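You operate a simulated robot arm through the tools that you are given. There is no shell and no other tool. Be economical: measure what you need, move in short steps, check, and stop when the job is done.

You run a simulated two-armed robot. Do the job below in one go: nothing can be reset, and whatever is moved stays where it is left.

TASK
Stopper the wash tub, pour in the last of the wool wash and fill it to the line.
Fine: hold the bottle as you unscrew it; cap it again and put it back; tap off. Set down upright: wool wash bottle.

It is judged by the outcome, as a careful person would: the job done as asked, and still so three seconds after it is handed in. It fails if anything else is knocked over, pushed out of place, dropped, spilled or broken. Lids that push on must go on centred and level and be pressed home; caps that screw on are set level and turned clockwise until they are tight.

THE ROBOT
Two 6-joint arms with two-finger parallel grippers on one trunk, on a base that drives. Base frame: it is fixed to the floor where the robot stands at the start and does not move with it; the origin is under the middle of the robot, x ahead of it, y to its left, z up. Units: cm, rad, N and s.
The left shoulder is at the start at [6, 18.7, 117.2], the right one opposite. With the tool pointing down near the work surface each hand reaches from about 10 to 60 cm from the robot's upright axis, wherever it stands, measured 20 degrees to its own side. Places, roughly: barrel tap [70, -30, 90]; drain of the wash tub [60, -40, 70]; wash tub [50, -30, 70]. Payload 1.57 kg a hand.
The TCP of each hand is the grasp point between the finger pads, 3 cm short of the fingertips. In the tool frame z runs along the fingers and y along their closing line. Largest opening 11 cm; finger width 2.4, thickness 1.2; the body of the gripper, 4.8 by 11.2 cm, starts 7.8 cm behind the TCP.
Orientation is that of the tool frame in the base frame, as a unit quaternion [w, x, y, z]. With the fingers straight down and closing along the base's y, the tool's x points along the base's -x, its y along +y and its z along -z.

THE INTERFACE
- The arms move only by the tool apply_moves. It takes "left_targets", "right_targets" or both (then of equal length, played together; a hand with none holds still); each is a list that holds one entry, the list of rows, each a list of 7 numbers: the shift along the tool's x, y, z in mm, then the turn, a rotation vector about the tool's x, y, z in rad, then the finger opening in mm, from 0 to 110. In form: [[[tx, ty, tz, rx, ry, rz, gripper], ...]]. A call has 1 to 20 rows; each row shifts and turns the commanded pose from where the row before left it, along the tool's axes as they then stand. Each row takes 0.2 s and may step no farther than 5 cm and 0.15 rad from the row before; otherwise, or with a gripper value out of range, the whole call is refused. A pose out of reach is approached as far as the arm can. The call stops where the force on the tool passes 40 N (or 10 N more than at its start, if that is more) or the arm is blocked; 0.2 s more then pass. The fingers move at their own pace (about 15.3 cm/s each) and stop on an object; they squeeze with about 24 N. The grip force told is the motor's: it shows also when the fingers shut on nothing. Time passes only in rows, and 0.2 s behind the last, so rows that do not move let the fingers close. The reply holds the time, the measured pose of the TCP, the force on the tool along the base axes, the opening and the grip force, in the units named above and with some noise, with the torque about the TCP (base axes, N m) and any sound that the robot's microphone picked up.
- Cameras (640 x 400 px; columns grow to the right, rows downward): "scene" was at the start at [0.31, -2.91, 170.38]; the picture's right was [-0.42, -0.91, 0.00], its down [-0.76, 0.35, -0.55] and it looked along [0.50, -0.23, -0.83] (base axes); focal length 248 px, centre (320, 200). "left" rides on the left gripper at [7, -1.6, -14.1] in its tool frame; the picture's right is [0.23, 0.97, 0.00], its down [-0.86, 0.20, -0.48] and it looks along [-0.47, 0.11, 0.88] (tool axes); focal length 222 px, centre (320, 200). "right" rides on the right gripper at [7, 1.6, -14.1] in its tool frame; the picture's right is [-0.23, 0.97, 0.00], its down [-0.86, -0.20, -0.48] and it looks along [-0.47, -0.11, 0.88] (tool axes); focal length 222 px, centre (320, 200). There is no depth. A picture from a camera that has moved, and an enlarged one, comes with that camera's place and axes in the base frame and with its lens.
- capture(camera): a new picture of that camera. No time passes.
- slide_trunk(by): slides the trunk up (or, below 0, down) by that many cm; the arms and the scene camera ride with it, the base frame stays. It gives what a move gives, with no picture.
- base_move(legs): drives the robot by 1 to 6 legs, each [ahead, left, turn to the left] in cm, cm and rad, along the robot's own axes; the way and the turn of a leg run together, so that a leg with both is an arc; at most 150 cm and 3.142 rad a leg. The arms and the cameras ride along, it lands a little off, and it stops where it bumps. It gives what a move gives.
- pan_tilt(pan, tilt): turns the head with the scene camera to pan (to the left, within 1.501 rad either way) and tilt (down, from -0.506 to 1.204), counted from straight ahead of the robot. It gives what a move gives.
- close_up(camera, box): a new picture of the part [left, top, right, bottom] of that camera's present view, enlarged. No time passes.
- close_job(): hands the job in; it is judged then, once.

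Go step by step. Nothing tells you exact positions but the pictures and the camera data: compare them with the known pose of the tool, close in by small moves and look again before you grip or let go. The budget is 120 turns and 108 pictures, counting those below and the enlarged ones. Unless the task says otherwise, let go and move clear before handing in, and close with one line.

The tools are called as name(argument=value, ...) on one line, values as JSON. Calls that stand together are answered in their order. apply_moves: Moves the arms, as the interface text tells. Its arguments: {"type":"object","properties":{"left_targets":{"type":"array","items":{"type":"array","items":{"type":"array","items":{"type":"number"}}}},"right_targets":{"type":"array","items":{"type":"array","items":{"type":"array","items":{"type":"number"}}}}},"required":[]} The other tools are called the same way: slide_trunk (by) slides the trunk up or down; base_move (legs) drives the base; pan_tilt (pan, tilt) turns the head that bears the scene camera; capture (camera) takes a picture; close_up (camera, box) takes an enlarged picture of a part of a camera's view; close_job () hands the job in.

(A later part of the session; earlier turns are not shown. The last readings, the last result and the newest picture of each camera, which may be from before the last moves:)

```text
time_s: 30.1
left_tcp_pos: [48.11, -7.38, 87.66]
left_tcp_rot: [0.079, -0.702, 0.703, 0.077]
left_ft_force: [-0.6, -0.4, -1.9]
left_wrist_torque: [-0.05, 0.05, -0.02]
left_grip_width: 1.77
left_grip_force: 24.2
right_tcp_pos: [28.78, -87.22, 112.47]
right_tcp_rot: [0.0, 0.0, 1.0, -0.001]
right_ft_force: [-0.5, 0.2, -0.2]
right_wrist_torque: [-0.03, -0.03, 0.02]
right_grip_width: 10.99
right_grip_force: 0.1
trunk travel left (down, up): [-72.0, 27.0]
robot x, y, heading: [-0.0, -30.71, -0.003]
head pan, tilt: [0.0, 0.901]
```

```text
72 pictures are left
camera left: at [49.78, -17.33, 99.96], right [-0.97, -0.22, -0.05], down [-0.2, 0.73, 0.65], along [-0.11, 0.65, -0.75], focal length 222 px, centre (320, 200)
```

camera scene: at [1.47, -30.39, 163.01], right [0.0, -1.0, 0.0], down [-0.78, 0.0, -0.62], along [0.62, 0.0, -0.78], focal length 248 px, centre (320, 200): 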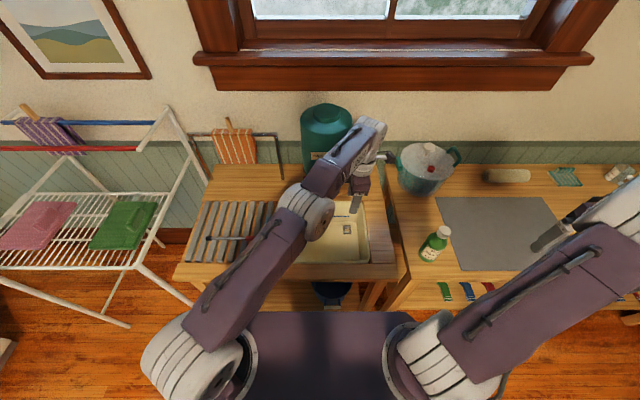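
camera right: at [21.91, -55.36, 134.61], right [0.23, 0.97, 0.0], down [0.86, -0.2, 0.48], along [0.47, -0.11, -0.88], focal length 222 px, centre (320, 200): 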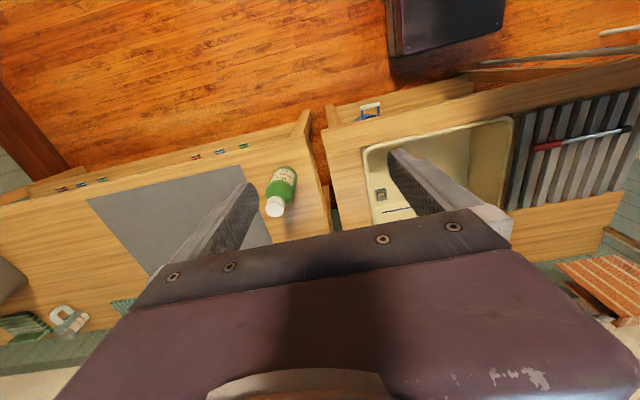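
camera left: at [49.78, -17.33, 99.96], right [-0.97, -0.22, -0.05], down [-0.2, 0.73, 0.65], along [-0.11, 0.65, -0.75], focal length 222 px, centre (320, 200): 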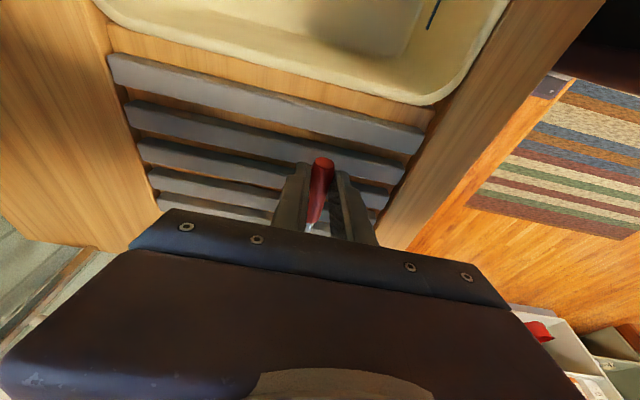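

Held. I'll lift it high and turn the hand so the rod hangs tip down.

apply_moves(left_targets=[[[-9.3, 0, -41.5, 0, 0, 0, 0], [-9.3, 0, -41.5, 0, 0, 0, 0], [-9.3, 0, -41.5, 0, 0, 0, 0], [-9.3, 0, -41.5, 0, 0, 0, 0], [0, 0, 0, 0, 0.143, 0, 0], [0, 0, 0, 0, 0.143, 0, 0], [0, 0, 0, 0, 0.143, 0, 0], [0, 0, 0, 0, 0.143, 0, 0], [0, 0, 0, 0, 0.143, 0, 0], [0, 0, 0, 0, 0.143, 0, 0], [0, 0, 0, 0, 0.143, 0, 0], [0, 0, 0, 0, 0.143, 0, 0], [0, 0, 0, 0, 0.143, 0, 0], [0, 0, 0, 0, 0.143, 0, 0], [0, 0, 0, 0, 0.141, 0, 0]]])

capture(camera="scene")

capture(camera="left")

```text
time_s: 33.3
left_tcp_pos: [48.2, -7.45, 104.7]
left_tcp_rot: [-0.442, -0.551, 0.552, -0.443]
left_ft_force: [0.2, -0.2, -1.0]
left_wrist_torque: [0.0, 0.02, -0.01]
left_grip_width: 1.75
left_grip_force: 24.8
right_tcp_pos: [28.93, -87.25, 112.54]
right_tcp_rot: [-0.001, 0.0, 1.0, 0.0]
right_ft_force: [-0.7, -1.1, 0.1]
right_wrist_torque: [0.01, 0.02, 0.03]
right_grip_width: 11.01
right_grip_force: 0.1
trunk travel left (down, up): [-72.0, 27.0]
robot x, y, heading: [0.04, -30.56, -0.002]
head pan, tilt: [0.0, 0.901]
```

```text
71 pictures are left
camera scene: at [1.54, -30.27, 163.02], right [0.0, -1.0, 0.0], down [-0.78, 0.0, -0.62], along [0.62, 0.0, -0.78], focal length 248 px, centre (320, 200)
```

scene: 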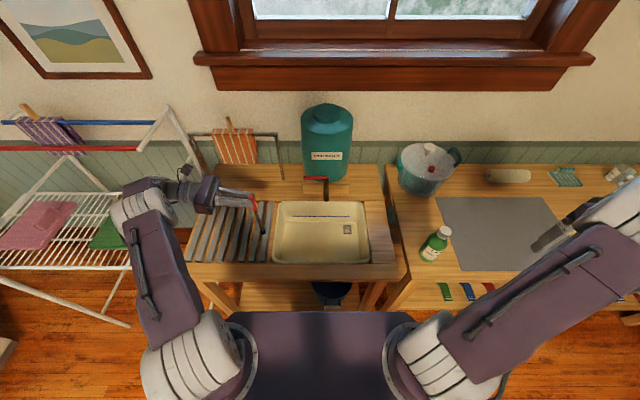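

```text
70 pictures are left
camera left: at [49.8, 4.92, 114.61], right [-0.97, -0.05, 0.22], down [-0.2, 0.65, -0.73], along [-0.11, -0.76, -0.65], focal length 222 px, centre (320, 200)
```

left: 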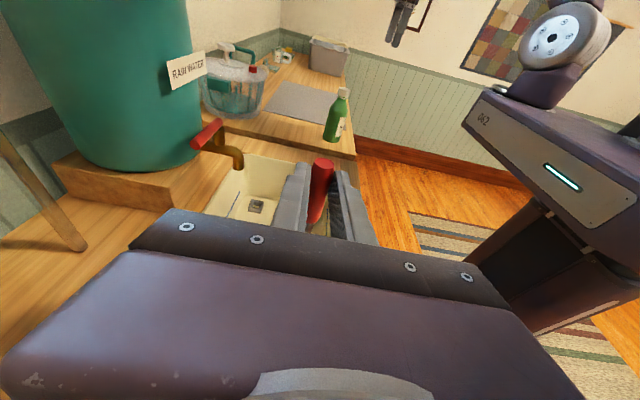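

close_up(camera="scene", box=[200, 160, 390, 280])

close_up(camera="left", box=[150, 100, 350, 230])

```text
3.33 times, centred on (295, 220) of scene
camera zoom: at [1.54, -30.27, 163.02], right [0.0, -1.0, 0.0], down [-0.78, 0.0, -0.62], along [0.62, 0.0, -0.78], focal length 826 px, centre (403, 133)
```

zoom: 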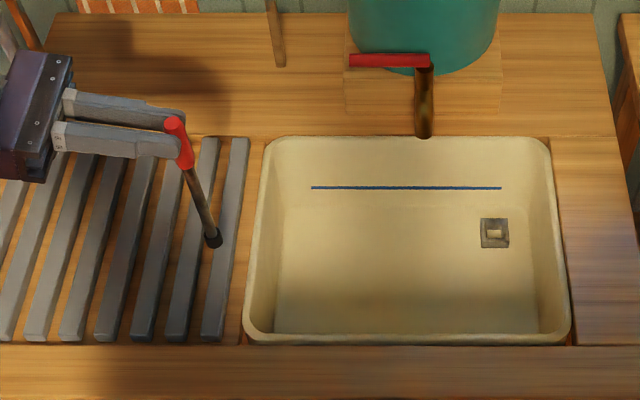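

```text
3.08 times, centred on (250, 165) of left
camera zoom: at [49.8, 4.92, 114.61], right [-0.97, -0.05, 0.22], down [-0.2, 0.65, -0.73], along [-0.11, -0.76, -0.65], focal length 684 px, centre (535, 308)
```

zoom: 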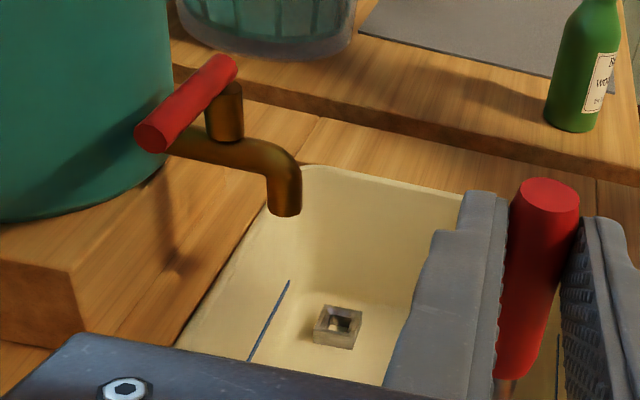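

The rod hangs vertical. Coming in from the left would foul the tap, so I'll yaw the hand until its fingers point forward (+x) and approach the drain from the front.

apply_moves(left_targets=[[[0, 0, 0, 0.1396, 0, -0.0312, 0], [0, 0, 0, 0.1396, 0, -0.0312, 0], [0, 0, 0, 0.1396, 0, -0.0312, 0], [0, 0, 0, 0.1396, 0, -0.0312, 0], [0, 0, 0, 0.1396, 0, -0.0312, 0], [0, 0, 0, 0.1396, 0, -0.0312, 0], [0, 0, 0, 0.1396, 0, -0.0312, 0], [0, 0, 0, 0.1396, 0, -0.0312, 0], [0, 0, 0, 0.1396, 0, -0.0312, 0], [0, 0, 0, 0.1396, 0, -0.0312, 0], [0, 0, 0, 0.1376, 0, -0.031, 0]]])

capture(camera="scene")

```text
time_s: 35.7
left_tcp_pos: [48.73, -6.31, 104.22]
left_tcp_rot: [0.001, 0.78, -0.002, 0.626]
left_ft_force: [0.1, 0.9, -0.8]
left_wrist_torque: [-0.01, 0.02, 0.02]
left_grip_width: 1.76
left_grip_force: 23.5
left hand out of reach, approached as far as the arm can: row 11
right_tcp_pos: [28.88, -87.49, 112.44]
right_tcp_rot: [0.0, 0.001, 1.0, 0.0]
right_ft_force: [0.3, 0.5, 0.2]
right_wrist_torque: [0.02, -0.03, 0.0]
right_grip_width: 10.98
right_grip_force: 0.0
trunk travel left (down, up): [-72.0, 27.0]
robot x, y, heading: [-0.21, -30.68, 0.0]
head pan, tilt: [0.0, 0.901]
```

```text
67 pictures are left
camera scene: at [1.54, -30.44, 163.01], right [0.0, -1.0, 0.0], down [-0.78, 0.0, -0.62], along [0.62, 0.0, -0.78], focal length 248 px, centre (320, 200)
```

scene: 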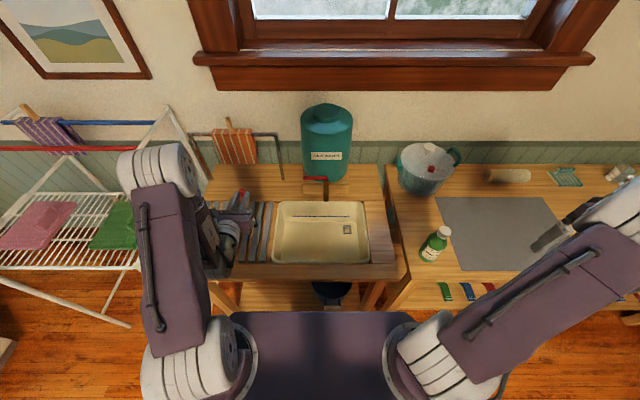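

apply_moves(left_targets=[[[20, 20, -4, 0, 0, 0, 0], [0, 40, 0, 0, 0, 0, 0], [0, 40, 0, 0, 0, 0, 0], [0, 40, 0, 0, 0, 0, 0], [0, 40, 0, 0, 0, 0, 0], [0, 40, 0, 0, 0, 0, 0], [0, 40, 0, 0, 0, 0, 0], [0, 40, 0, 0, 0, 0, 0], [0, 40, 0, 0, 0, 0, 0], [0, 24, 0, 0, 0, 0, 0], [0, 0, 0, 0, 0, 0, 0]]])

capture(camera="left")

capture(camera="scene")

```text
time_s: 38.1
left_tcp_pos: [49.26, -6.06, 105.34]
left_tcp_rot: [0.001, 0.78, -0.002, 0.626]
left_ft_force: [-0.3, -0.4, -0.5]
left_wrist_torque: [0.01, 0.01, 0.0]
left_grip_width: 1.76
left_grip_force: 24.5
left hand out of reach, approached as far as the arm can: row 1, 2, 3, 4, 5, 6, 7, 8, 9, 10
right_tcp_pos: [28.76, -87.33, 112.6]
right_tcp_rot: [0.0, -0.001, 1.0, 0.0]
right_ft_force: [0.0, -0.8, 0.5]
right_wrist_torque: [0.04, 0.02, 0.0]
right_grip_width: 10.99
right_grip_force: 0.1
trunk travel left (down, up): [-72.0, 27.0]
robot x, y, heading: [0.03, -30.21, -0.003]
head pan, tilt: [0.0, 0.901]
```

```text
66 pictures are left
camera left: at [36.97, -4.39, 115.29], right [0.04, -0.97, 0.22], down [-0.65, -0.2, -0.73], along [0.76, -0.11, -0.64], focal length 222 px, centre (320, 200)
```

left: 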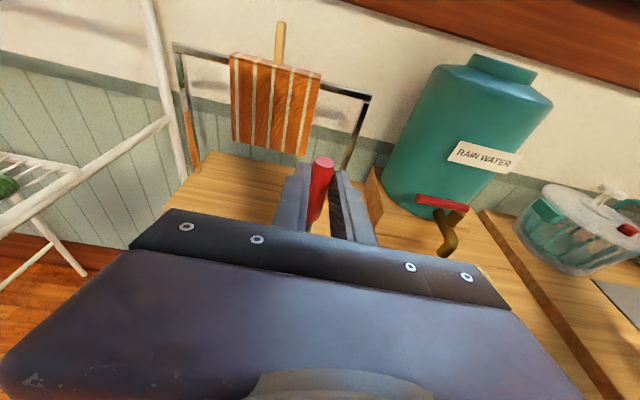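

```text
65 pictures are left
camera scene: at [1.47, -30.36, 163.01], right [0.0, -1.0, 0.0], down [-0.78, 0.0, -0.62], along [0.62, 0.0, -0.78], focal length 248 px, centre (320, 200)
```

scene: 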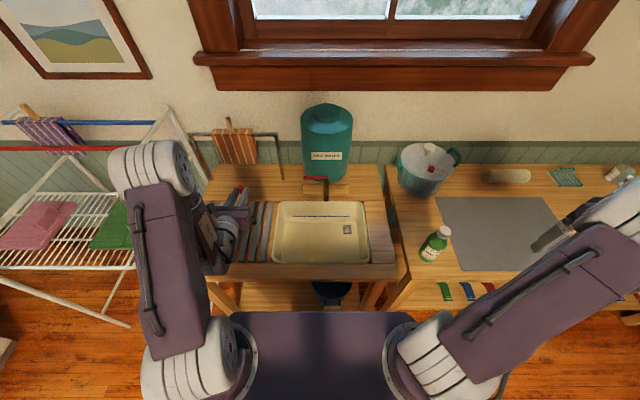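

The arm can't carry this wrist pose rightwards. I'll return the command, then drive the base right about 37 cm so the drain lies ahead of the left hand, which also puts the bottle between both hands.

apply_moves(left_targets=[[[0, -40, 0, 0, 0, 0, 0], [0, -40, 0, 0, 0, 0, 0], [0, -40, 0, 0, 0, 0, 0], [0, -40, 0, 0, 0, 0, 0], [0, -40, 0, 0, 0, 0, 0], [0, -40, 0, 0, 0, 0, 0], [0, -40, 0, 0, 0, 0, 0], [0, -40, 0, 0, 0, 0, 0], [0, -44, 0, 0, 0, 0, 0]]])

base_move(legs=[[0, -37, 0]])

capture(camera="scene")

capture(camera="left")

```text
time_s: 40.1
left_tcp_pos: [49.2, 30.38, 105.45]
left_tcp_rot: [0.002, 0.78, -0.002, 0.625]
left_ft_force: [0.1, -5.9, -0.6]
left_wrist_torque: [-0.84, 0.04, -0.16]
left_grip_width: 2.48
left_grip_force: 24.0
right_tcp_pos: [28.85, -87.43, 112.4]
right_tcp_rot: [0.0, 0.0, 1.0, 0.0]
right_ft_force: [0.2, -0.8, -0.1]
right_wrist_torque: [0.0, -0.01, -0.03]
right_grip_width: 11.0
right_grip_force: 0.1
trunk travel left (down, up): [-72.0, 27.0]
robot x, y, heading: [0.09, -30.57, 0.002]
head pan, tilt: [0.0, 0.901]
```

```text
time_s: 42.5
left_tcp_pos: [49.13, -6.16, 105.4]
left_tcp_rot: [-0.002, 0.78, 0.002, 0.626]
left_ft_force: [0.1, 0.1, -0.3]
left_wrist_torque: [0.0, 0.0, 0.02]
left_grip_width: 1.74
left_grip_force: 24.3
right_tcp_pos: [29.17, -124.1, 112.46]
right_tcp_rot: [0.0, -0.003, 1.0, 0.0]
right_ft_force: [1.0, 0.0, 0.5]
right_wrist_torque: [0.0, 0.02, 0.02]
right_grip_width: 11.0
right_grip_force: 0.0
trunk travel left (down, up): [-72.0, 27.0]
robot x, y, heading: [-0.08, -67.37, 0.002]
head pan, tilt: [0.0, 0.901]
```

```text
64 pictures are left
camera scene: at [1.57, -67.21, 163.01], right [0.0, -1.0, 0.0], down [-0.78, 0.0, -0.62], along [0.62, 0.0, -0.78], focal length 248 px, centre (320, 200)
```

scene: 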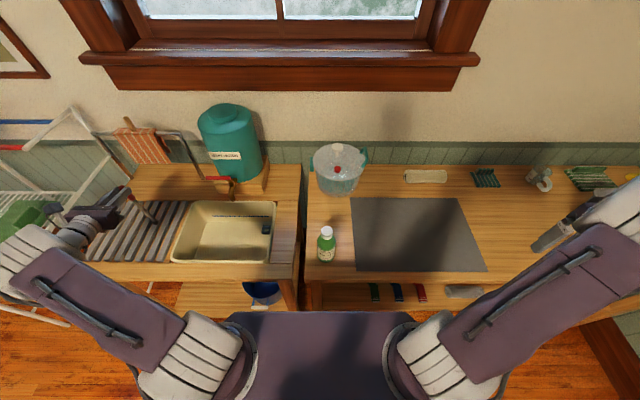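

```text
63 pictures are left
camera left: at [36.87, -4.68, 115.35], right [0.05, -0.97, 0.22], down [-0.65, -0.2, -0.73], along [0.76, -0.1, -0.65], focal length 222 px, centre (320, 200)
```

left: 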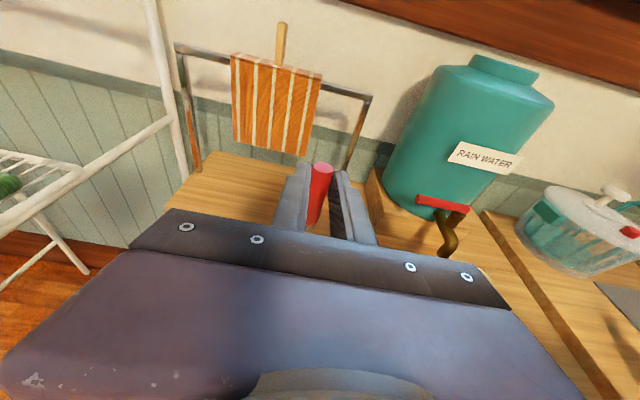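

The hand followed for real, to the left, but nothing looks disturbed. I'll drive 8 cm further right for margin and bring the hand over the tub.

base_move(legs=[[0, -8, 0]])

apply_moves(left_targets=[[[10, 37, -2, 0, 0, 0, 0], [0, 37, 0, 0, 0, 0, 0], [0, 37, 0, 0, 0, 0, 0], [0, 37, 0, 0, 0, 0, 0], [0, 37, 0, 0, 0, 0, 0], [0, 37, 0, 0, 0, 0, 0], [0, 37, 0, 0, 0, 0, 0], [0, 35, 0, 0, 0, 0, 0], [0, 0, 0, 0, 0, 0, 0]]])

capture(camera="left")

close_up(camera="scene", box=[100, 140, 340, 290])

```text
time_s: 43.5
left_tcp_pos: [49.15, -14.11, 105.39]
left_tcp_rot: [-0.002, 0.78, 0.002, 0.626]
left_ft_force: [-0.3, 0.6, -0.5]
left_wrist_torque: [-0.02, 0.02, 0.01]
left_grip_width: 1.73
left_grip_force: 24.2
right_tcp_pos: [29.27, -131.92, 112.64]
right_tcp_rot: [0.0, -0.003, 1.0, -0.001]
right_ft_force: [0.3, -0.2, 0.3]
right_wrist_torque: [-0.03, 0.01, 0.01]
right_grip_width: 10.97
right_grip_force: 0.0
trunk travel left (down, up): [-72.0, 27.0]
robot x, y, heading: [-0.27, -75.24, 0.006]
head pan, tilt: [0.0, 0.901]
```

```text
time_s: 45.5
left_tcp_pos: [49.27, -43.55, 106.46]
left_tcp_rot: [-0.002, 0.781, 0.002, 0.625]
left_ft_force: [-0.6, -0.2, -1.2]
left_wrist_torque: [0.02, 0.04, 0.01]
left_grip_width: 1.74
left_grip_force: 24.2
right_tcp_pos: [29.18, -132.26, 112.54]
right_tcp_rot: [0.0, -0.002, 1.0, 0.0]
right_ft_force: [-0.1, -0.7, 0.4]
right_wrist_torque: [0.01, -0.02, -0.02]
right_grip_width: 11.01
right_grip_force: 0.1
trunk travel left (down, up): [-72.0, 27.0]
robot x, y, heading: [0.19, -75.18, 0.004]
head pan, tilt: [0.0, 0.901]
```

```text
62 pictures are left
camera left: at [36.99, -42.05, 116.33], right [0.05, -0.97, 0.22], down [-0.65, -0.2, -0.73], along [0.76, -0.1, -0.65], focal length 222 px, centre (320, 200)
```

left: 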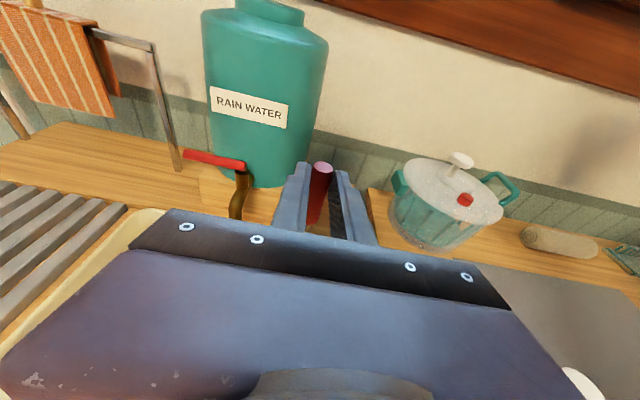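

```text
2.67 times, centred on (220, 215) of scene
camera zoom: at [1.58, -75.21, 163.01], right [0.0, -1.0, 0.0], down [-0.78, 0.0, -0.62], along [0.62, 0.0, -0.78], focal length 661 px, centre (587, 160)
```

zoom: 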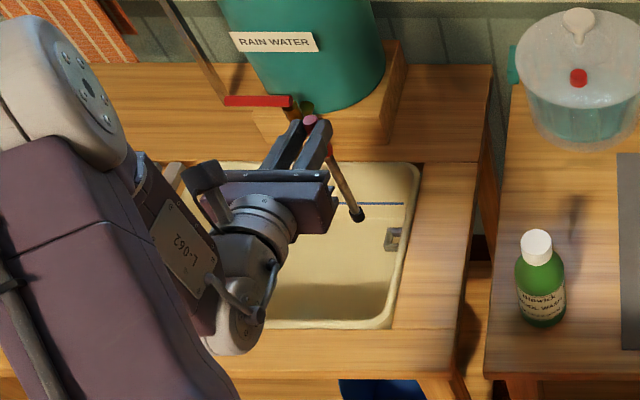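

close_up(camera="scene", box=[210, 180, 274, 250])

```text
5.71 times, centred on (242, 215) of scene
camera zoom: at [1.58, -75.21, 163.01], right [0.0, -1.0, 0.0], down [-0.78, 0.0, -0.62], along [0.62, 0.0, -0.78], focal length 1416 px, centre (766, 114)
```

zoom: 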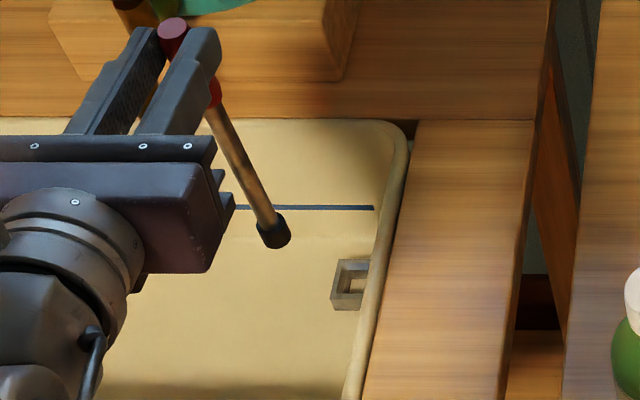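

Triangulated, the collar centre is at ≈(60.8,-42.75,66.7), and the rod tip is at ≈(51.7,-43.65,87) and vertical. I'll move above the drain and come down part way.

apply_moves(left_targets=[[[9.9, -4.5, 44.4, 0, 0, 0, 0], [9.9, -4.5, 44.4, 0, 0, 0, 0], [-34.2, 0, 7.6, 0, 0, 0, 0], [-34.2, 0, 7.6, 0, 0, 0, 0], [-34.2, 0, 7.6, 0, 0, 0, 0], [-34.2, 0, 7.6, 0, 0, 0, 0], [0, 0, 0, 0, 0, 0, 0]]])

close_up(camera="scene", box=[210, 170, 290, 250])

```text
time_s: 47.1
left_tcp_pos: [58.53, -42.95, 92.36]
left_tcp_rot: [-0.003, 0.779, 0.002, 0.627]
left_ft_force: [-0.1, 0.5, -0.8]
left_wrist_torque: [0.0, 0.0, -0.03]
left_grip_width: 1.74
left_grip_force: 23.6
right_tcp_pos: [29.2, -132.22, 112.59]
right_tcp_rot: [0.0, -0.002, 1.0, 0.0]
right_ft_force: [0.7, 0.2, 0.4]
right_wrist_torque: [-0.01, -0.02, 0.01]
right_grip_width: 11.01
right_grip_force: 0.0
trunk travel left (down, up): [-72.0, 27.0]
robot x, y, heading: [0.18, -75.57, 0.007]
head pan, tilt: [0.0, 0.901]
```

```text
5.00 times, centred on (250, 210) of scene
camera zoom: at [1.58, -75.34, 163.01], right [0.0, -1.0, 0.0], down [-0.78, 0.0, -0.62], along [0.62, 0.0, -0.78], focal length 1239 px, centre (670, 150)
```

zoom: 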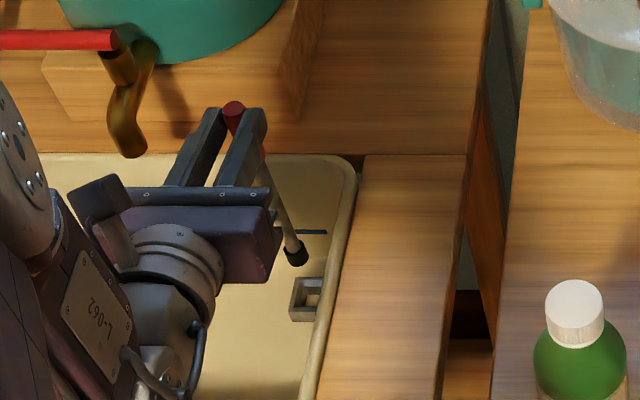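

Tip and hole agree within about 2 mm. I'll descend 5 cm and check again.

apply_moves(left_targets=[[[-24.4, -1, 5.4, 0, 0, 0, 0], [-24.4, 0, 5.4, 0, 0, 0, 0], [0, 0, 0, 0, 0, 0, 0]]])

close_up(camera="scene", box=[230, 190, 290, 250])

```text
time_s: 47.9
left_tcp_pos: [58.54, -42.48, 87.42]
left_tcp_rot: [-0.002, 0.78, 0.001, 0.626]
left_ft_force: [1.1, -0.3, -1.0]
left_wrist_torque: [-0.01, 0.03, 0.0]
left_grip_width: 1.76
left_grip_force: 24.1
right_tcp_pos: [29.2, -132.17, 112.45]
right_tcp_rot: [0.0, -0.003, 1.0, 0.0]
right_ft_force: [0.1, -0.2, 0.0]
right_wrist_torque: [0.02, 0.01, -0.03]
right_grip_width: 11.01
right_grip_force: 0.1
trunk travel left (down, up): [-72.0, 27.0]
robot x, y, heading: [0.44, -75.64, -0.0]
head pan, tilt: [0.0, 0.901]
```

```text
6.67 times, centred on (260, 220) of scene
camera zoom: at [1.58, -75.32, 163.01], right [0.0, -1.0, 0.0], down [-0.78, 0.0, -0.62], along [0.62, 0.0, -0.78], focal length 1652 px, centre (720, 67)
```

zoom: 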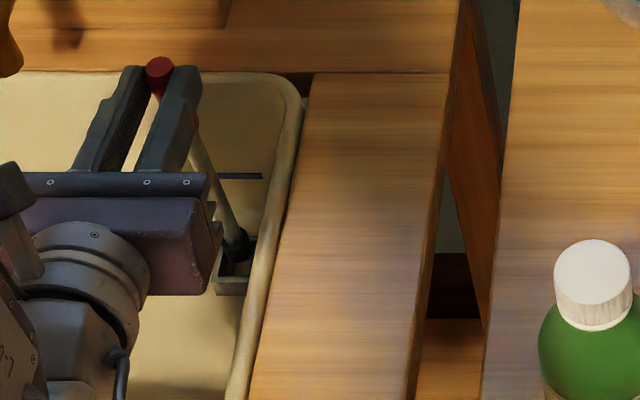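

The tip is over the socket, so I'll lower gently until it meets resistance.

apply_moves(left_targets=[[[-4.9, 0.5, 1.1, 0, 0, 0, 0], [-4.9, 0, 1.1, 0, 0, 0, 0], [-4.9, 0, 1.1, 0, 0, 0, 0], [-4.9, 0, 1.1, 0, 0, 0, 0]]])

close_up(camera="scene", box=[230, 190, 290, 250])

```text
time_s: 48.9
left_tcp_pos: [58.49, -42.78, 85.77]
left_tcp_rot: [-0.003, 0.778, 0.0, 0.628]
left_ft_force: [-1.1, 1.0, 14.2]
left_wrist_torque: [-0.03, 0.02, 0.01]
left_grip_width: 1.76
left_grip_force: 24.0
right_tcp_pos: [29.01, -132.37, 112.47]
right_tcp_rot: [0.001, -0.003, 1.0, 0.0]
right_ft_force: [0.9, 0.0, 0.1]
right_wrist_torque: [-0.02, 0.0, -0.02]
right_grip_width: 10.98
right_grip_force: 0.1
trunk travel left (down, up): [-72.0, 27.0]
robot x, y, heading: [0.29, -75.18, 0.001]
head pan, tilt: [0.0, 0.901]
```

```text
6.67 times, centred on (260, 220) of scene
camera zoom: at [1.32, -75.44, 163.04], right [0.0, -1.0, 0.0], down [-0.78, 0.0, -0.62], along [0.62, 0.0, -0.78], focal length 1652 px, centre (720, 67)
```

zoom: 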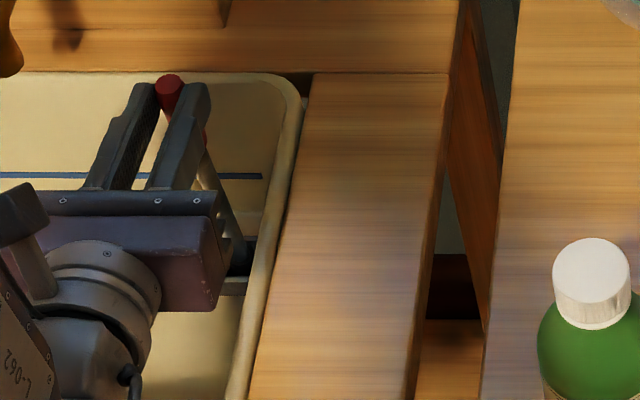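

apply_moves(left_targets=[[[-2.9, 0, 0.6, 0, 0, 0, 0], [-2.9, 0, 0.6, 0, 0, 0, 0], [-2.9, 0, 0.6, 0, 0, 0, 0]]])

close_up(camera="scene", box=[240, 195, 280, 245])

```text
time_s: 49.7
left_tcp_pos: [58.4, -42.64, 84.89]
left_tcp_rot: [-0.003, 0.778, 0.001, 0.629]
left_ft_force: [2.0, 2.2, 21.1]
left_wrist_torque: [-0.04, -0.56, 0.07]
left_grip_width: 1.76
left_grip_force: 24.0
right_tcp_pos: [29.05, -132.16, 112.46]
right_tcp_rot: [0.001, -0.003, 1.0, 0.001]
right_ft_force: [0.0, 0.3, 0.8]
right_wrist_torque: [0.04, 0.0, 0.0]
right_grip_width: 11.01
right_grip_force: 0.1
trunk travel left (down, up): [-72.0, 27.0]
robot x, y, heading: [0.31, -75.43, 0.002]
head pan, tilt: [0.0, 0.901]
```

```text
8.00 times, centred on (260, 220) of scene
camera zoom: at [1.28, -75.47, 163.02], right [0.0, -1.0, 0.0], down [-0.78, 0.0, -0.62], along [0.62, 0.0, -0.78], focal length 1982 px, centre (800, 40)
```

zoom: 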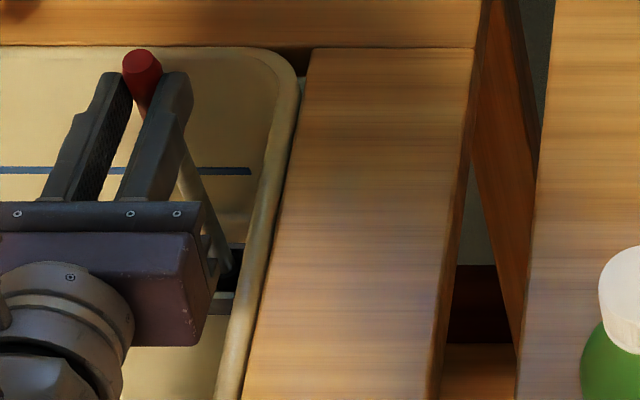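

I need a better view of the tip, so I'll bring the right hand camera over.

apply_moves(right_targets=[[[0, 48, 0, 0, 0, 0, 110], [0, 48, 0, 0, 0, 0, 110], [0, 48, 0, 0, 0, 0, 110], [0, 48, 0, 0, 0, 0, 110], [0, 48, 0, 0, 0, 0, 110], [0, 48, 0, 0, 0, 0, 110], [0, 48, 0, 0, 0, 0, 110], [0, 48, 0, 0, 0, 0, 110], [0, 48, 0, 0, 0, 0, 110], [0, 48, 0, 0, 0, 0, 110]]])

capture(camera="right")

```text
time_s: 51.9
left_tcp_pos: [58.34, -42.67, 84.79]
left_tcp_rot: [-0.002, 0.778, 0.001, 0.628]
left_ft_force: [4.9, 1.4, 18.5]
left_wrist_torque: [0.08, -0.83, 0.05]
left_grip_width: 1.76
left_grip_force: 23.6
right_tcp_pos: [28.79, -84.17, 112.66]
right_tcp_rot: [0.001, -0.002, 1.0, 0.0]
right_ft_force: [-0.1, 0.1, 0.2]
right_wrist_torque: [0.0, -0.01, 0.02]
right_grip_width: 10.99
right_grip_force: 0.0
trunk travel left (down, up): [-72.0, 27.0]
robot x, y, heading: [-0.02, -74.96, 0.003]
head pan, tilt: [0.0, 0.901]
```

```text
55 pictures are left
camera right: at [21.84, -82.58, 126.75], right [0.22, 0.97, 0.0], down [0.85, -0.2, 0.48], along [0.47, -0.11, -0.88], focal length 222 px, centre (320, 200)
```

right: 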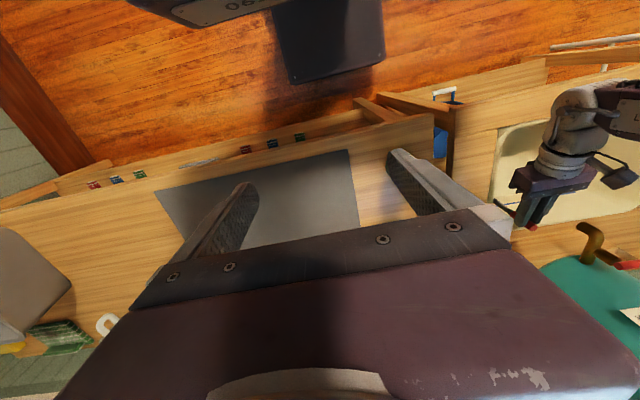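

apply_moves(right_targets=[[[-20, 40, -10, 0, 0, 0, 110], [-20, 40, -10, 0, 0, 0, 110], [-20, 40, -10, 0, 0, 0, 110], [-20, 40, -10, 0, 0, 0, 110], [-20, 40, -10, 0, 0, 0, 110], [0, 0, 0, 0, 0, 0, 110]]])

capture(camera="right")

```text
time_s: 53.3
left_tcp_pos: [58.34, -42.72, 84.72]
left_tcp_rot: [-0.004, 0.779, 0.002, 0.627]
left_ft_force: [2.8, 2.6, 15.2]
left_wrist_torque: [-0.02, -0.57, 0.04]
left_grip_width: 1.75
left_grip_force: 24.0
right_tcp_pos: [38.77, -64.12, 117.52]
right_tcp_rot: [-0.001, -0.003, 1.0, 0.0]
right_ft_force: [-0.2, 0.2, -0.1]
right_wrist_torque: [0.02, 0.02, 0.03]
right_grip_width: 10.98
right_grip_force: 0.0
trunk travel left (down, up): [-72.0, 27.0]
robot x, y, heading: [-0.23, -75.32, 0.007]
head pan, tilt: [0.0, 0.901]
```

```text
54 pictures are left
camera right: at [31.92, -62.58, 131.7], right [0.22, 0.97, 0.0], down [0.86, -0.2, 0.48], along [0.47, -0.11, -0.88], focal length 222 px, centre (320, 200)
```

right: 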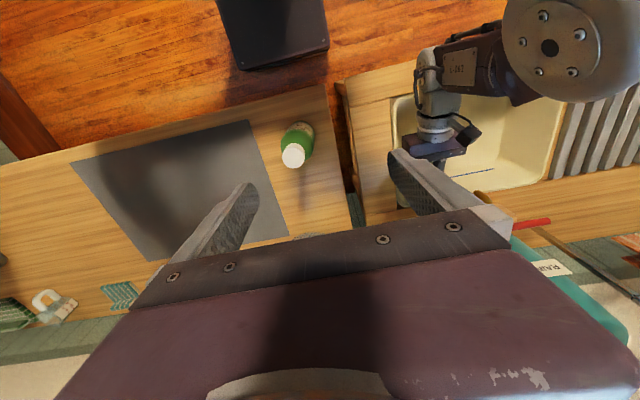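

apply_moves(right_targets=[[[0, 0, 0, 0, 0, 0, 0], [0, 0, 0, 0, 0, 0, 0], [0, 0, 0, 0, 0, 0, 0], [0, 0, 0, 0, 0, 0, 0]]])

close_up(camera="right", box=[370, 110, 530, 220])

```text
time_s: 54.3
left_tcp_pos: [58.36, -42.71, 84.67]
left_tcp_rot: [-0.002, 0.779, 0.001, 0.627]
left_ft_force: [0.9, 1.8, 14.5]
left_wrist_torque: [-0.02, -0.44, 0.01]
left_grip_width: 1.76
left_grip_force: 24.1
right_tcp_pos: [38.86, -64.11, 117.53]
right_tcp_rot: [0.0, -0.002, 1.0, 0.0]
right_ft_force: [-0.6, 0.0, 0.1]
right_wrist_torque: [0.0, -0.02, -0.01]
right_grip_width: 0.0
right_grip_force: 21.7
trunk travel left (down, up): [-72.0, 27.0]
robot x, y, heading: [0.15, -75.42, 0.007]
head pan, tilt: [0.0, 0.901]
```

```text
3.64 times, centred on (450, 165) of right
camera zoom: at [31.91, -62.57, 131.71], right [0.22, 0.97, 0.0], down [0.86, -0.2, 0.48], along [0.47, -0.11, -0.88], focal length 808 px, centre (-153, 327)
```

zoom: 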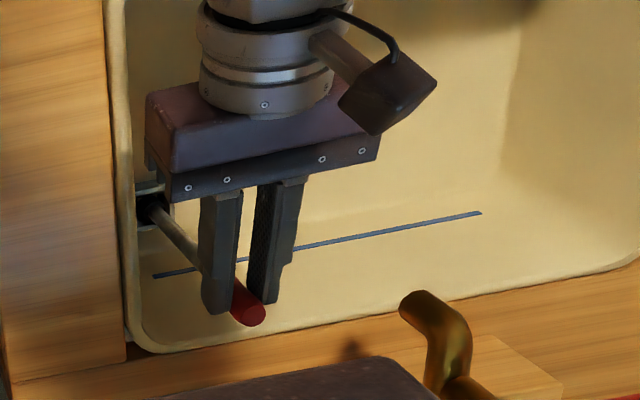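

close_up(camera="right", box=[395, 150, 435, 180])

```text
13.33 times, centred on (415, 165) of right
camera zoom: at [31.91, -62.57, 131.71], right [0.22, 0.97, 0.0], down [0.86, -0.2, 0.48], along [0.47, -0.11, -0.88], focal length 2962 px, centre (-947, 667)
```

zoom: 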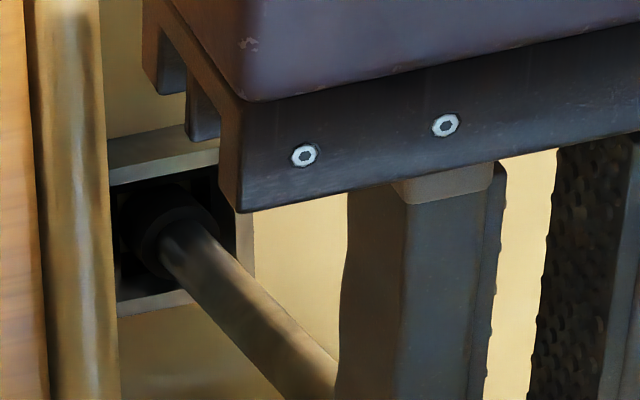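

The plug tip is inside the collar. I'll release, back away, and check that it stands.

apply_moves(left_targets=[[[0, 0, 0, 0, 0, 0, 18], [0, 0, 0, 0, 0, 0, 24], [0, 0, 0, 0, 0, 0, 40], [0, 0, 0, 0, 0, 0, 50], [0, 0, -20, 0, 0, 0, 50], [0, 0, -40, 0, 0, 0, 50], [0, 0, -40, 0, 0, 0, 50]]])

close_up(camera="right", box=[370, 110, 490, 220])

close_up(camera="scene", box=[220, 180, 290, 250])

```text
time_s: 55.9
left_tcp_pos: [48.65, -42.67, 86.78]
left_tcp_rot: [-0.002, 0.78, 0.002, 0.626]
left_ft_force: [-0.4, 0.0, 0.0]
left_wrist_torque: [-0.01, -0.04, -0.01]
left_grip_width: 5.02
left_grip_force: 0.1
right_tcp_pos: [38.83, -63.97, 117.5]
right_tcp_rot: [0.0, -0.002, 1.0, 0.001]
right_ft_force: [0.0, 0.0, -1.1]
right_wrist_torque: [-0.07, 0.0, 0.02]
right_grip_width: 0.0
right_grip_force: 20.7
trunk travel left (down, up): [-72.0, 27.0]
robot x, y, heading: [-0.05, -75.23, 0.005]
head pan, tilt: [0.0, 0.901]
```

```text
3.64 times, centred on (430, 165) of right
camera zoom: at [32.0, -62.44, 131.67], right [0.22, 0.97, 0.0], down [0.86, -0.2, 0.48], along [0.47, -0.11, -0.88], focal length 808 px, centre (-80, 327)
```

zoom: 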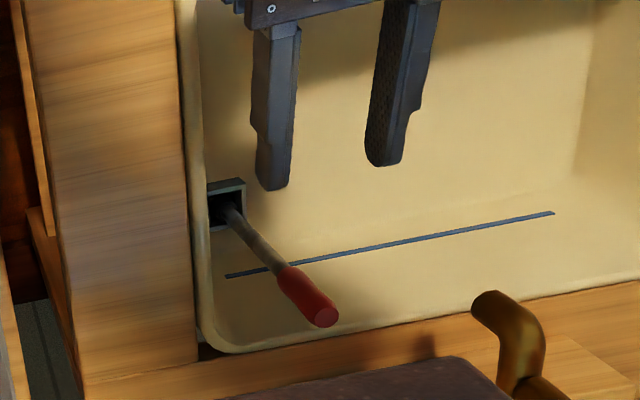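

```text
5.71 times, centred on (255, 215) of scene
camera zoom: at [1.48, -75.23, 163.01], right [0.0, -1.0, 0.0], down [-0.78, 0.0, -0.62], along [0.62, 0.0, -0.78], focal length 1416 px, centre (691, 114)
```

zoom: 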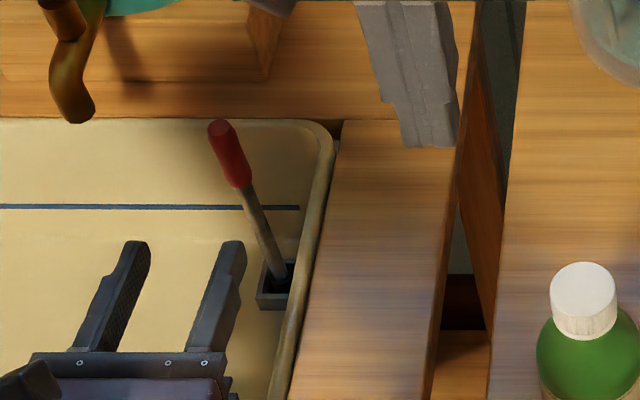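

It stands upright in the socket. To press it home, I'll level the left hand, close it and push down on the handle top.

apply_moves(left_targets=[[[25, 0, -5.5, 0, 0, 0, 0], [25, 0, -5.5, 0, 0, 0, 0], [0, 0, 0, 0, 0.11, 0, 0], [0, 0, 0, 0, 0.11, 0, 0], [0, 0, 0, 0, 0, 0, 0], [0, 0, 39, 0, 0, 0, 0], [0, 0, 39, 0, 0, 0, 0], [0, 0, 46, 0, 0, 0, 0], [0, 0, 0, 0, 0, 0, 0]]])

close_up(camera="scene", box=[220, 180, 290, 250])

close_up(camera="right", box=[370, 110, 490, 220])

```text
time_s: 57.9
left_tcp_pos: [61.08, -42.69, 91.94]
left_tcp_rot: [-0.003, 0.707, 0.002, 0.708]
left_ft_force: [0.4, -0.3, -0.3]
left_wrist_torque: [0.03, 0.01, -0.01]
left_grip_width: 0.0
left_grip_force: 21.6
right_tcp_pos: [38.88, -64.09, 117.54]
right_tcp_rot: [0.0, -0.002, 1.0, 0.0]
right_ft_force: [0.1, 0.4, 0.2]
right_wrist_torque: [0.0, 0.02, -0.01]
right_grip_width: 0.03
right_grip_force: 21.7
trunk travel left (down, up): [-72.0, 27.0]
robot x, y, heading: [0.56, -75.38, 0.006]
head pan, tilt: [0.0, 0.901]
```

```text
5.71 times, centred on (255, 215) of scene
camera zoom: at [1.58, -75.26, 163.01], right [0.0, -1.0, 0.0], down [-0.78, 0.0, -0.62], along [0.62, 0.0, -0.78], focal length 1416 px, centre (691, 114)
```

zoom: 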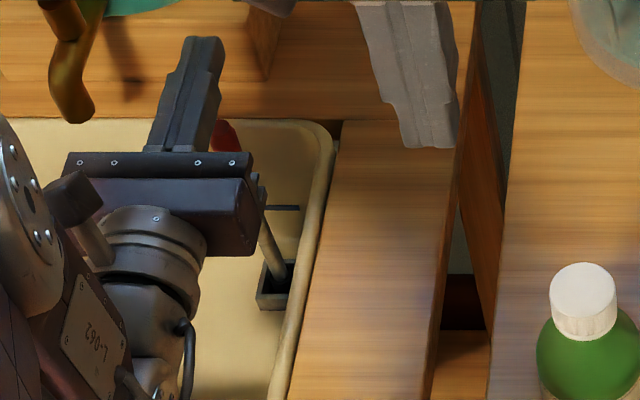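

```text
3.64 times, centred on (430, 165) of right
camera zoom: at [32.07, -62.46, 131.65], right [0.22, 0.97, 0.0], down [0.86, -0.2, 0.48], along [0.47, -0.11, -0.88], focal length 808 px, centre (-80, 327)
```

zoom: 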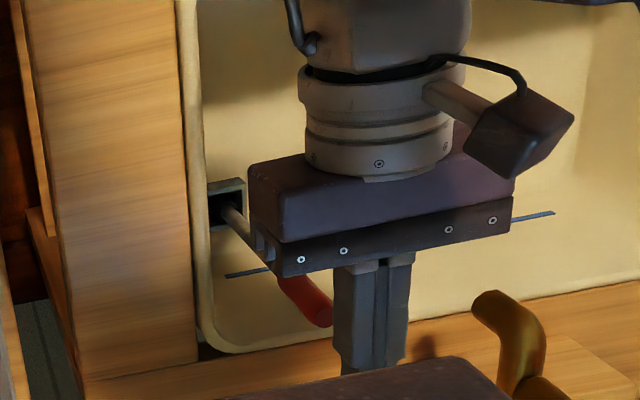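

apply_moves(left_targets=[[[-20, 0, 0, 0, 0, 0, 0], [-12, 0, 0, 0, 0, 0, 0], [-4, 0, 0, 0, 0, 0, 0], [-4, 0, 0, 0, 0, 0, 0], [-4, 0, 0, 0, 0, 0, 0], [-4, 0, 0, 0, 0, 0, 0], [-4, 0, 0, 0, 0, 0, 0]]])

close_up(camera="scene", box=[220, 180, 290, 250])

```text
time_s: 59.6
left_tcp_pos: [61.32, -42.53, 87.75]
left_tcp_rot: [-0.004, 0.696, -0.001, 0.719]
left_ft_force: [-11.2, -4.7, 20.3]
left_wrist_torque: [-0.07, 0.31, 0.02]
left_grip_width: 0.0
left_grip_force: 21.6
right_tcp_pos: [38.8, -64.19, 117.57]
right_tcp_rot: [0.001, -0.003, 1.0, 0.0]
right_ft_force: [-0.1, -0.1, -0.4]
right_wrist_torque: [0.01, 0.02, 0.01]
right_grip_width: 0.02
right_grip_force: 21.5
trunk travel left (down, up): [-72.0, 27.0]
robot x, y, heading: [-0.03, -75.33, 0.006]
head pan, tilt: [0.0, 0.901]
stopped in row 7 (left hand): the force on the tool passed its limit at 41 N (the readings are from after the stop); the commanded pose is now the measured one
```

```text
5.71 times, centred on (255, 215) of scene
camera zoom: at [1.27, -75.44, 163.01], right [0.0, -1.0, 0.0], down [-0.78, 0.0, -0.62], along [0.62, 0.0, -0.78], focal length 1416 px, centre (691, 114)
```

zoom: 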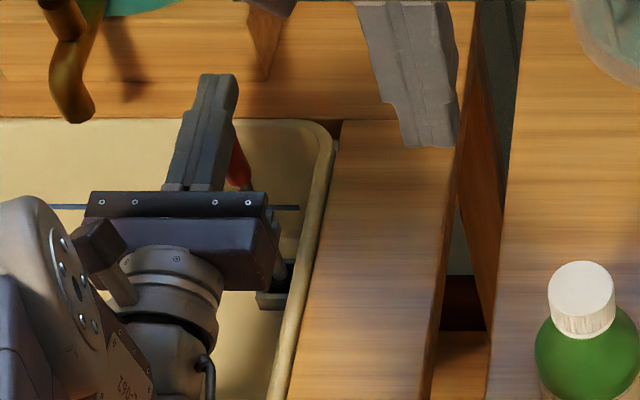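

The plug took 41 N without sinking further, so it's seated. I'll back the left hand off, return it to tool-down, then check the plug.

apply_moves(left_targets=[[[30, 0, 0, 0, 0, 0, 0], [40, 0, 0, 0, 0, 0, 0], [40, 0, -30, 0, 0, 0, 0], [40, 0, -30, 0, 0, 0, 0], [40, 0, -30, 0, 0, 0, 0], [30, 0, -30, 0, 0, 0, 0], [0, 0, 0, -0.143, 0, 0, 0], [0, 0, 0, -0.143, 0, 0, 0], [0, 0, 0, -0.143, 0, 0, 0], [0, 0, 0, -0.143, 0, 0, 0], [0, 0, 0, -0.143, 0, 0, 0], [0, 0, 0, -0.143, 0, 0, 0], [0, 0, 0, -0.143, 0, 0, 0], [0, 0, 0, -0.143, 0, 0, 0], [0, 0, 0, -0.143, 0, 0, 0], [0, 0, 0, -0.143, 0, 0, 0], [0, 0, 0, -0.143, 0, 0, 0]]])

apply_moves(left_targets=[[[0, 0, 0, 0, -0.143, 0, 0], [0, 0, 0, 0, -0.143, 0, 0], [0, 0, 0, 0, -0.143, 0, 0], [0, 0, 0, 0, -0.143, 0, 0], [0, 0, 0, 0, -0.143, 0, 0], [0, 0, 0, 0, -0.143, 0, 0], [0, 0, 0, 0, -0.143, 0, 0], [0, 0, 0, 0, -0.143, 0, 0], [0, 0, 0, 0, -0.143, 0, 0], [0, 0, 0, 0, -0.143, 0, 0], [0, 0, 0, 0, -0.143, 0, 0]]])

capture(camera="scene")

```text
time_s: 63.2
left_tcp_pos: [45.62, -51.33, 108.32]
left_tcp_rot: [-0.487, -0.502, 0.505, -0.505]
left_ft_force: [-0.1, -0.8, 0.3]
left_wrist_torque: [0.02, -0.03, 0.01]
left_grip_width: 0.02
left_grip_force: 21.5
left hand out of reach, approached as far as the arm can: row 16, 17
right_tcp_pos: [39.09, -64.18, 117.54]
right_tcp_rot: [0.0, -0.003, 1.0, 0.001]
right_ft_force: [0.2, -0.9, 0.6]
right_wrist_torque: [0.0, 0.02, 0.01]
right_grip_width: 0.0
right_grip_force: 21.7
trunk travel left (down, up): [-72.0, 27.0]
robot x, y, heading: [0.23, -75.22, 0.006]
head pan, tilt: [0.0, 0.901]
```

```text
time_s: 65.6
left_tcp_pos: [45.66, -51.3, 108.37]
left_tcp_rot: [-0.012, 0.709, -0.706, 0.004]
left_ft_force: [0.3, -1.0, 0.9]
left_wrist_torque: [0.0, 0.02, 0.0]
left_grip_width: 0.0
left_grip_force: 21.5
right_tcp_pos: [39.02, -64.06, 117.54]
right_tcp_rot: [-0.001, -0.003, 1.0, 0.0]
right_ft_force: [-0.4, 0.0, -1.0]
right_wrist_torque: [-0.04, 0.02, -0.01]
right_grip_width: 0.02
right_grip_force: 21.3
trunk travel left (down, up): [-72.0, 27.0]
robot x, y, heading: [0.02, -75.0, 0.005]
head pan, tilt: [0.0, 0.901]
```

```text
46 pictures are left
camera scene: at [1.6, -75.4, 163.01], right [0.0, -1.0, 0.0], down [-0.78, 0.0, -0.62], along [0.62, 0.0, -0.78], focal length 248 px, centre (320, 200)
```

scene: 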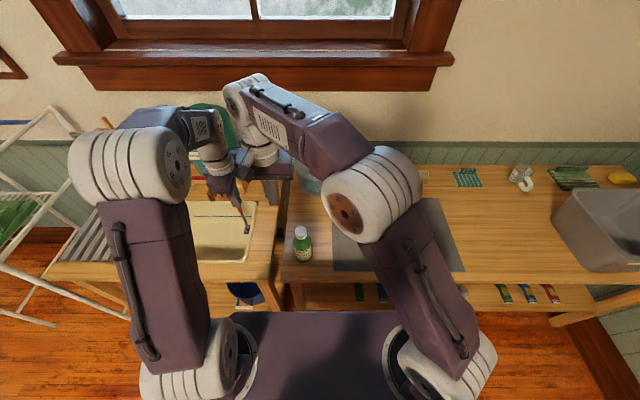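

Next is the bottle. I'll clear the right hand, drive left about 15 cm so both hands reach the bottle, and turn the right hand to grip the bottle body from the front right.

apply_moves(right_targets=[[[0, -48, 0, 0, 0, 0, 110], [0, -48, 0, 0, 0, 0, 110], [0, -48, 0, 0, 0, 0, 110], [0, -48, 0, 0, 0, 0, 110], [0, -48, 0, 0, 0, 0, 110], [0, -48, 0, 0, 0, 0, 110], [0, -48, 0, 0, 0, 0, 110]]])

base_move(legs=[[0, 15, 0]])

apply_moves(right_targets=[[[0, 0, 0, 0, 0, 0.147, 110], [0, 0, 0, 0, 0, 0.147, 110], [0, 0, 0, 0, 0, 0.147, 110], [0, 0, 0, 0, 0, 0.147, 110], [0, 0, 0, 0, 0, 0.147, 110], [0, 0, 0, 0, 0, 0.147, 110], [0, 0, 0, 0, 0, 0.147, 110], [0, 0, 0, 0, 0, 0.147, 110], [0, 0, 0, 0, 0, 0.147, 110], [0, 0, 0, 0, 0, 0.147, 110], [0, 0, 0, 0, 0, 0.147, 110], [0, 0, 0, 0, 0, 0.147, 110], [0, 0, 0, 0, 0, 0.147, 110], [0, 0, 0, 0, 0, 0.147, 110], [0, 0, 0, 0, 0, 0.147, 110], [0, 0, 0, 0, 0, 0.147, 110]]])

apply_moves(right_targets=[[[0, 0, 0, 0, 0.141, 0, 110], [0, 0, 0, 0, 0.141, 0, 110], [0, 0, 0, 0, 0.141, 0, 110], [0, 0, 0, 0, 0.141, 0, 110], [0, 0, 0, 0, 0.141, 0, 110], [0, 0, 0, 0, 0.141, 0, 110], [0, 0, 0, 0, 0.141, 0, 110], [0, 0, 0, 0, 0.141, 0, 110], [0, 0, 0, 0, 0.141, 0, 110]]])

capture(camera="scene")

```text
time_s: 67.2
left_tcp_pos: [45.68, -51.25, 108.36]
left_tcp_rot: [-0.011, 0.709, -0.705, 0.004]
left_ft_force: [0.0, -0.8, -1.0]
left_wrist_torque: [0.01, 0.0, 0.02]
left_grip_width: 0.0
left_grip_force: 21.1
right_tcp_pos: [39.17, -97.81, 117.47]
right_tcp_rot: [0.0, -0.003, 1.0, 0.001]
right_ft_force: [-0.4, 0.0, -0.1]
right_wrist_torque: [0.02, 0.0, 0.01]
right_grip_width: 10.99
right_grip_force: 0.0
trunk travel left (down, up): [-72.0, 27.0]
robot x, y, heading: [0.12, -75.24, 0.002]
head pan, tilt: [0.0, 0.901]
```

```text
time_s: 68.5
left_tcp_pos: [45.47, -36.04, 108.29]
left_tcp_rot: [-0.01, 0.709, -0.706, 0.004]
left_ft_force: [0.3, 0.1, 0.8]
left_wrist_torque: [-0.02, -0.02, -0.01]
left_grip_width: 0.0
left_grip_force: 21.4
right_tcp_pos: [39.09, -82.74, 117.4]
right_tcp_rot: [0.0, -0.004, 1.0, 0.001]
right_ft_force: [0.1, -0.4, -0.1]
right_wrist_torque: [0.0, -0.02, 0.0]
right_grip_width: 11.0
right_grip_force: 0.1
trunk travel left (down, up): [-72.0, 27.0]
robot x, y, heading: [-0.21, -59.87, 0.006]
head pan, tilt: [0.0, 0.901]
```

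```text
time_s: 72.0
left_tcp_pos: [45.54, -35.92, 108.2]
left_tcp_rot: [-0.009, 0.709, -0.705, 0.005]
left_ft_force: [-0.1, -0.4, -0.7]
left_wrist_torque: [0.03, -0.02, -0.02]
left_grip_width: 0.01
left_grip_force: 21.2
right_tcp_pos: [38.94, -82.43, 117.47]
right_tcp_rot: [0.0, 0.922, 0.387, 0.0]
right_ft_force: [0.3, 0.3, 0.3]
right_wrist_torque: [-0.01, -0.01, 0.06]
right_grip_width: 10.98
right_grip_force: 0.1
trunk travel left (down, up): [-72.0, 27.0]
robot x, y, heading: [0.15, -60.15, 0.007]
head pan, tilt: [0.0, 0.901]
```

```text
time_s: 74.0
left_tcp_pos: [45.52, -36.0, 108.27]
left_tcp_rot: [-0.011, 0.709, -0.705, 0.005]
left_ft_force: [-0.9, 0.0, 0.2]
left_wrist_torque: [0.02, -0.01, 0.01]
left_grip_width: 0.0
left_grip_force: 21.3
right_tcp_pos: [39.03, -82.65, 117.45]
right_tcp_rot: [-0.23, 0.742, 0.311, 0.549]
right_ft_force: [-0.6, -0.2, 0.5]
right_wrist_torque: [0.0, -0.02, 0.05]
right_grip_width: 11.01
right_grip_force: 0.0
trunk travel left (down, up): [-72.0, 27.0]
robot x, y, heading: [0.25, -60.28, 0.004]
head pan, tilt: [0.0, 0.901]
```

```text
45 pictures are left
camera scene: at [1.58, -60.37, 163.02], right [0.01, -1.0, 0.0], down [-0.78, 0.0, -0.62], along [0.62, 0.0, -0.78], focal length 248 px, centre (320, 200)
```

scene: 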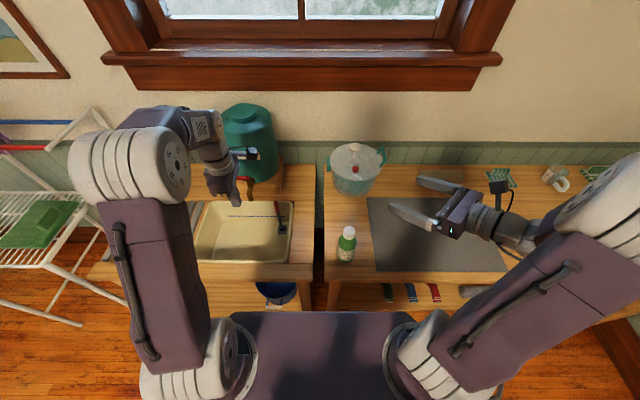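

close_up(camera="scene", box=[310, 205, 390, 275])

```text
5.71 times, centred on (350, 240) of scene
camera zoom: at [1.58, -60.37, 163.02], right [0.01, -1.0, 0.0], down [-0.78, 0.0, -0.62], along [0.62, 0.0, -0.78], focal length 1416 px, centre (149, -29)
```

zoom: 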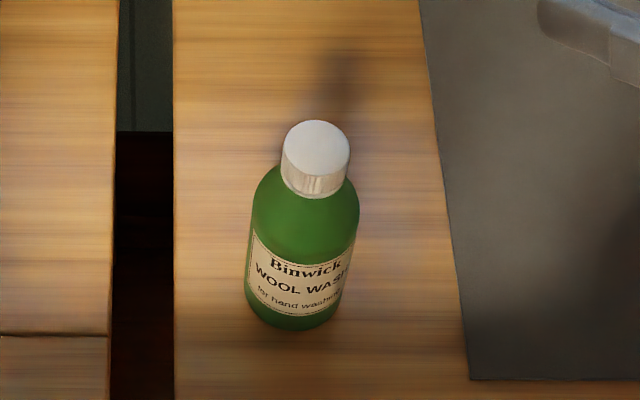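

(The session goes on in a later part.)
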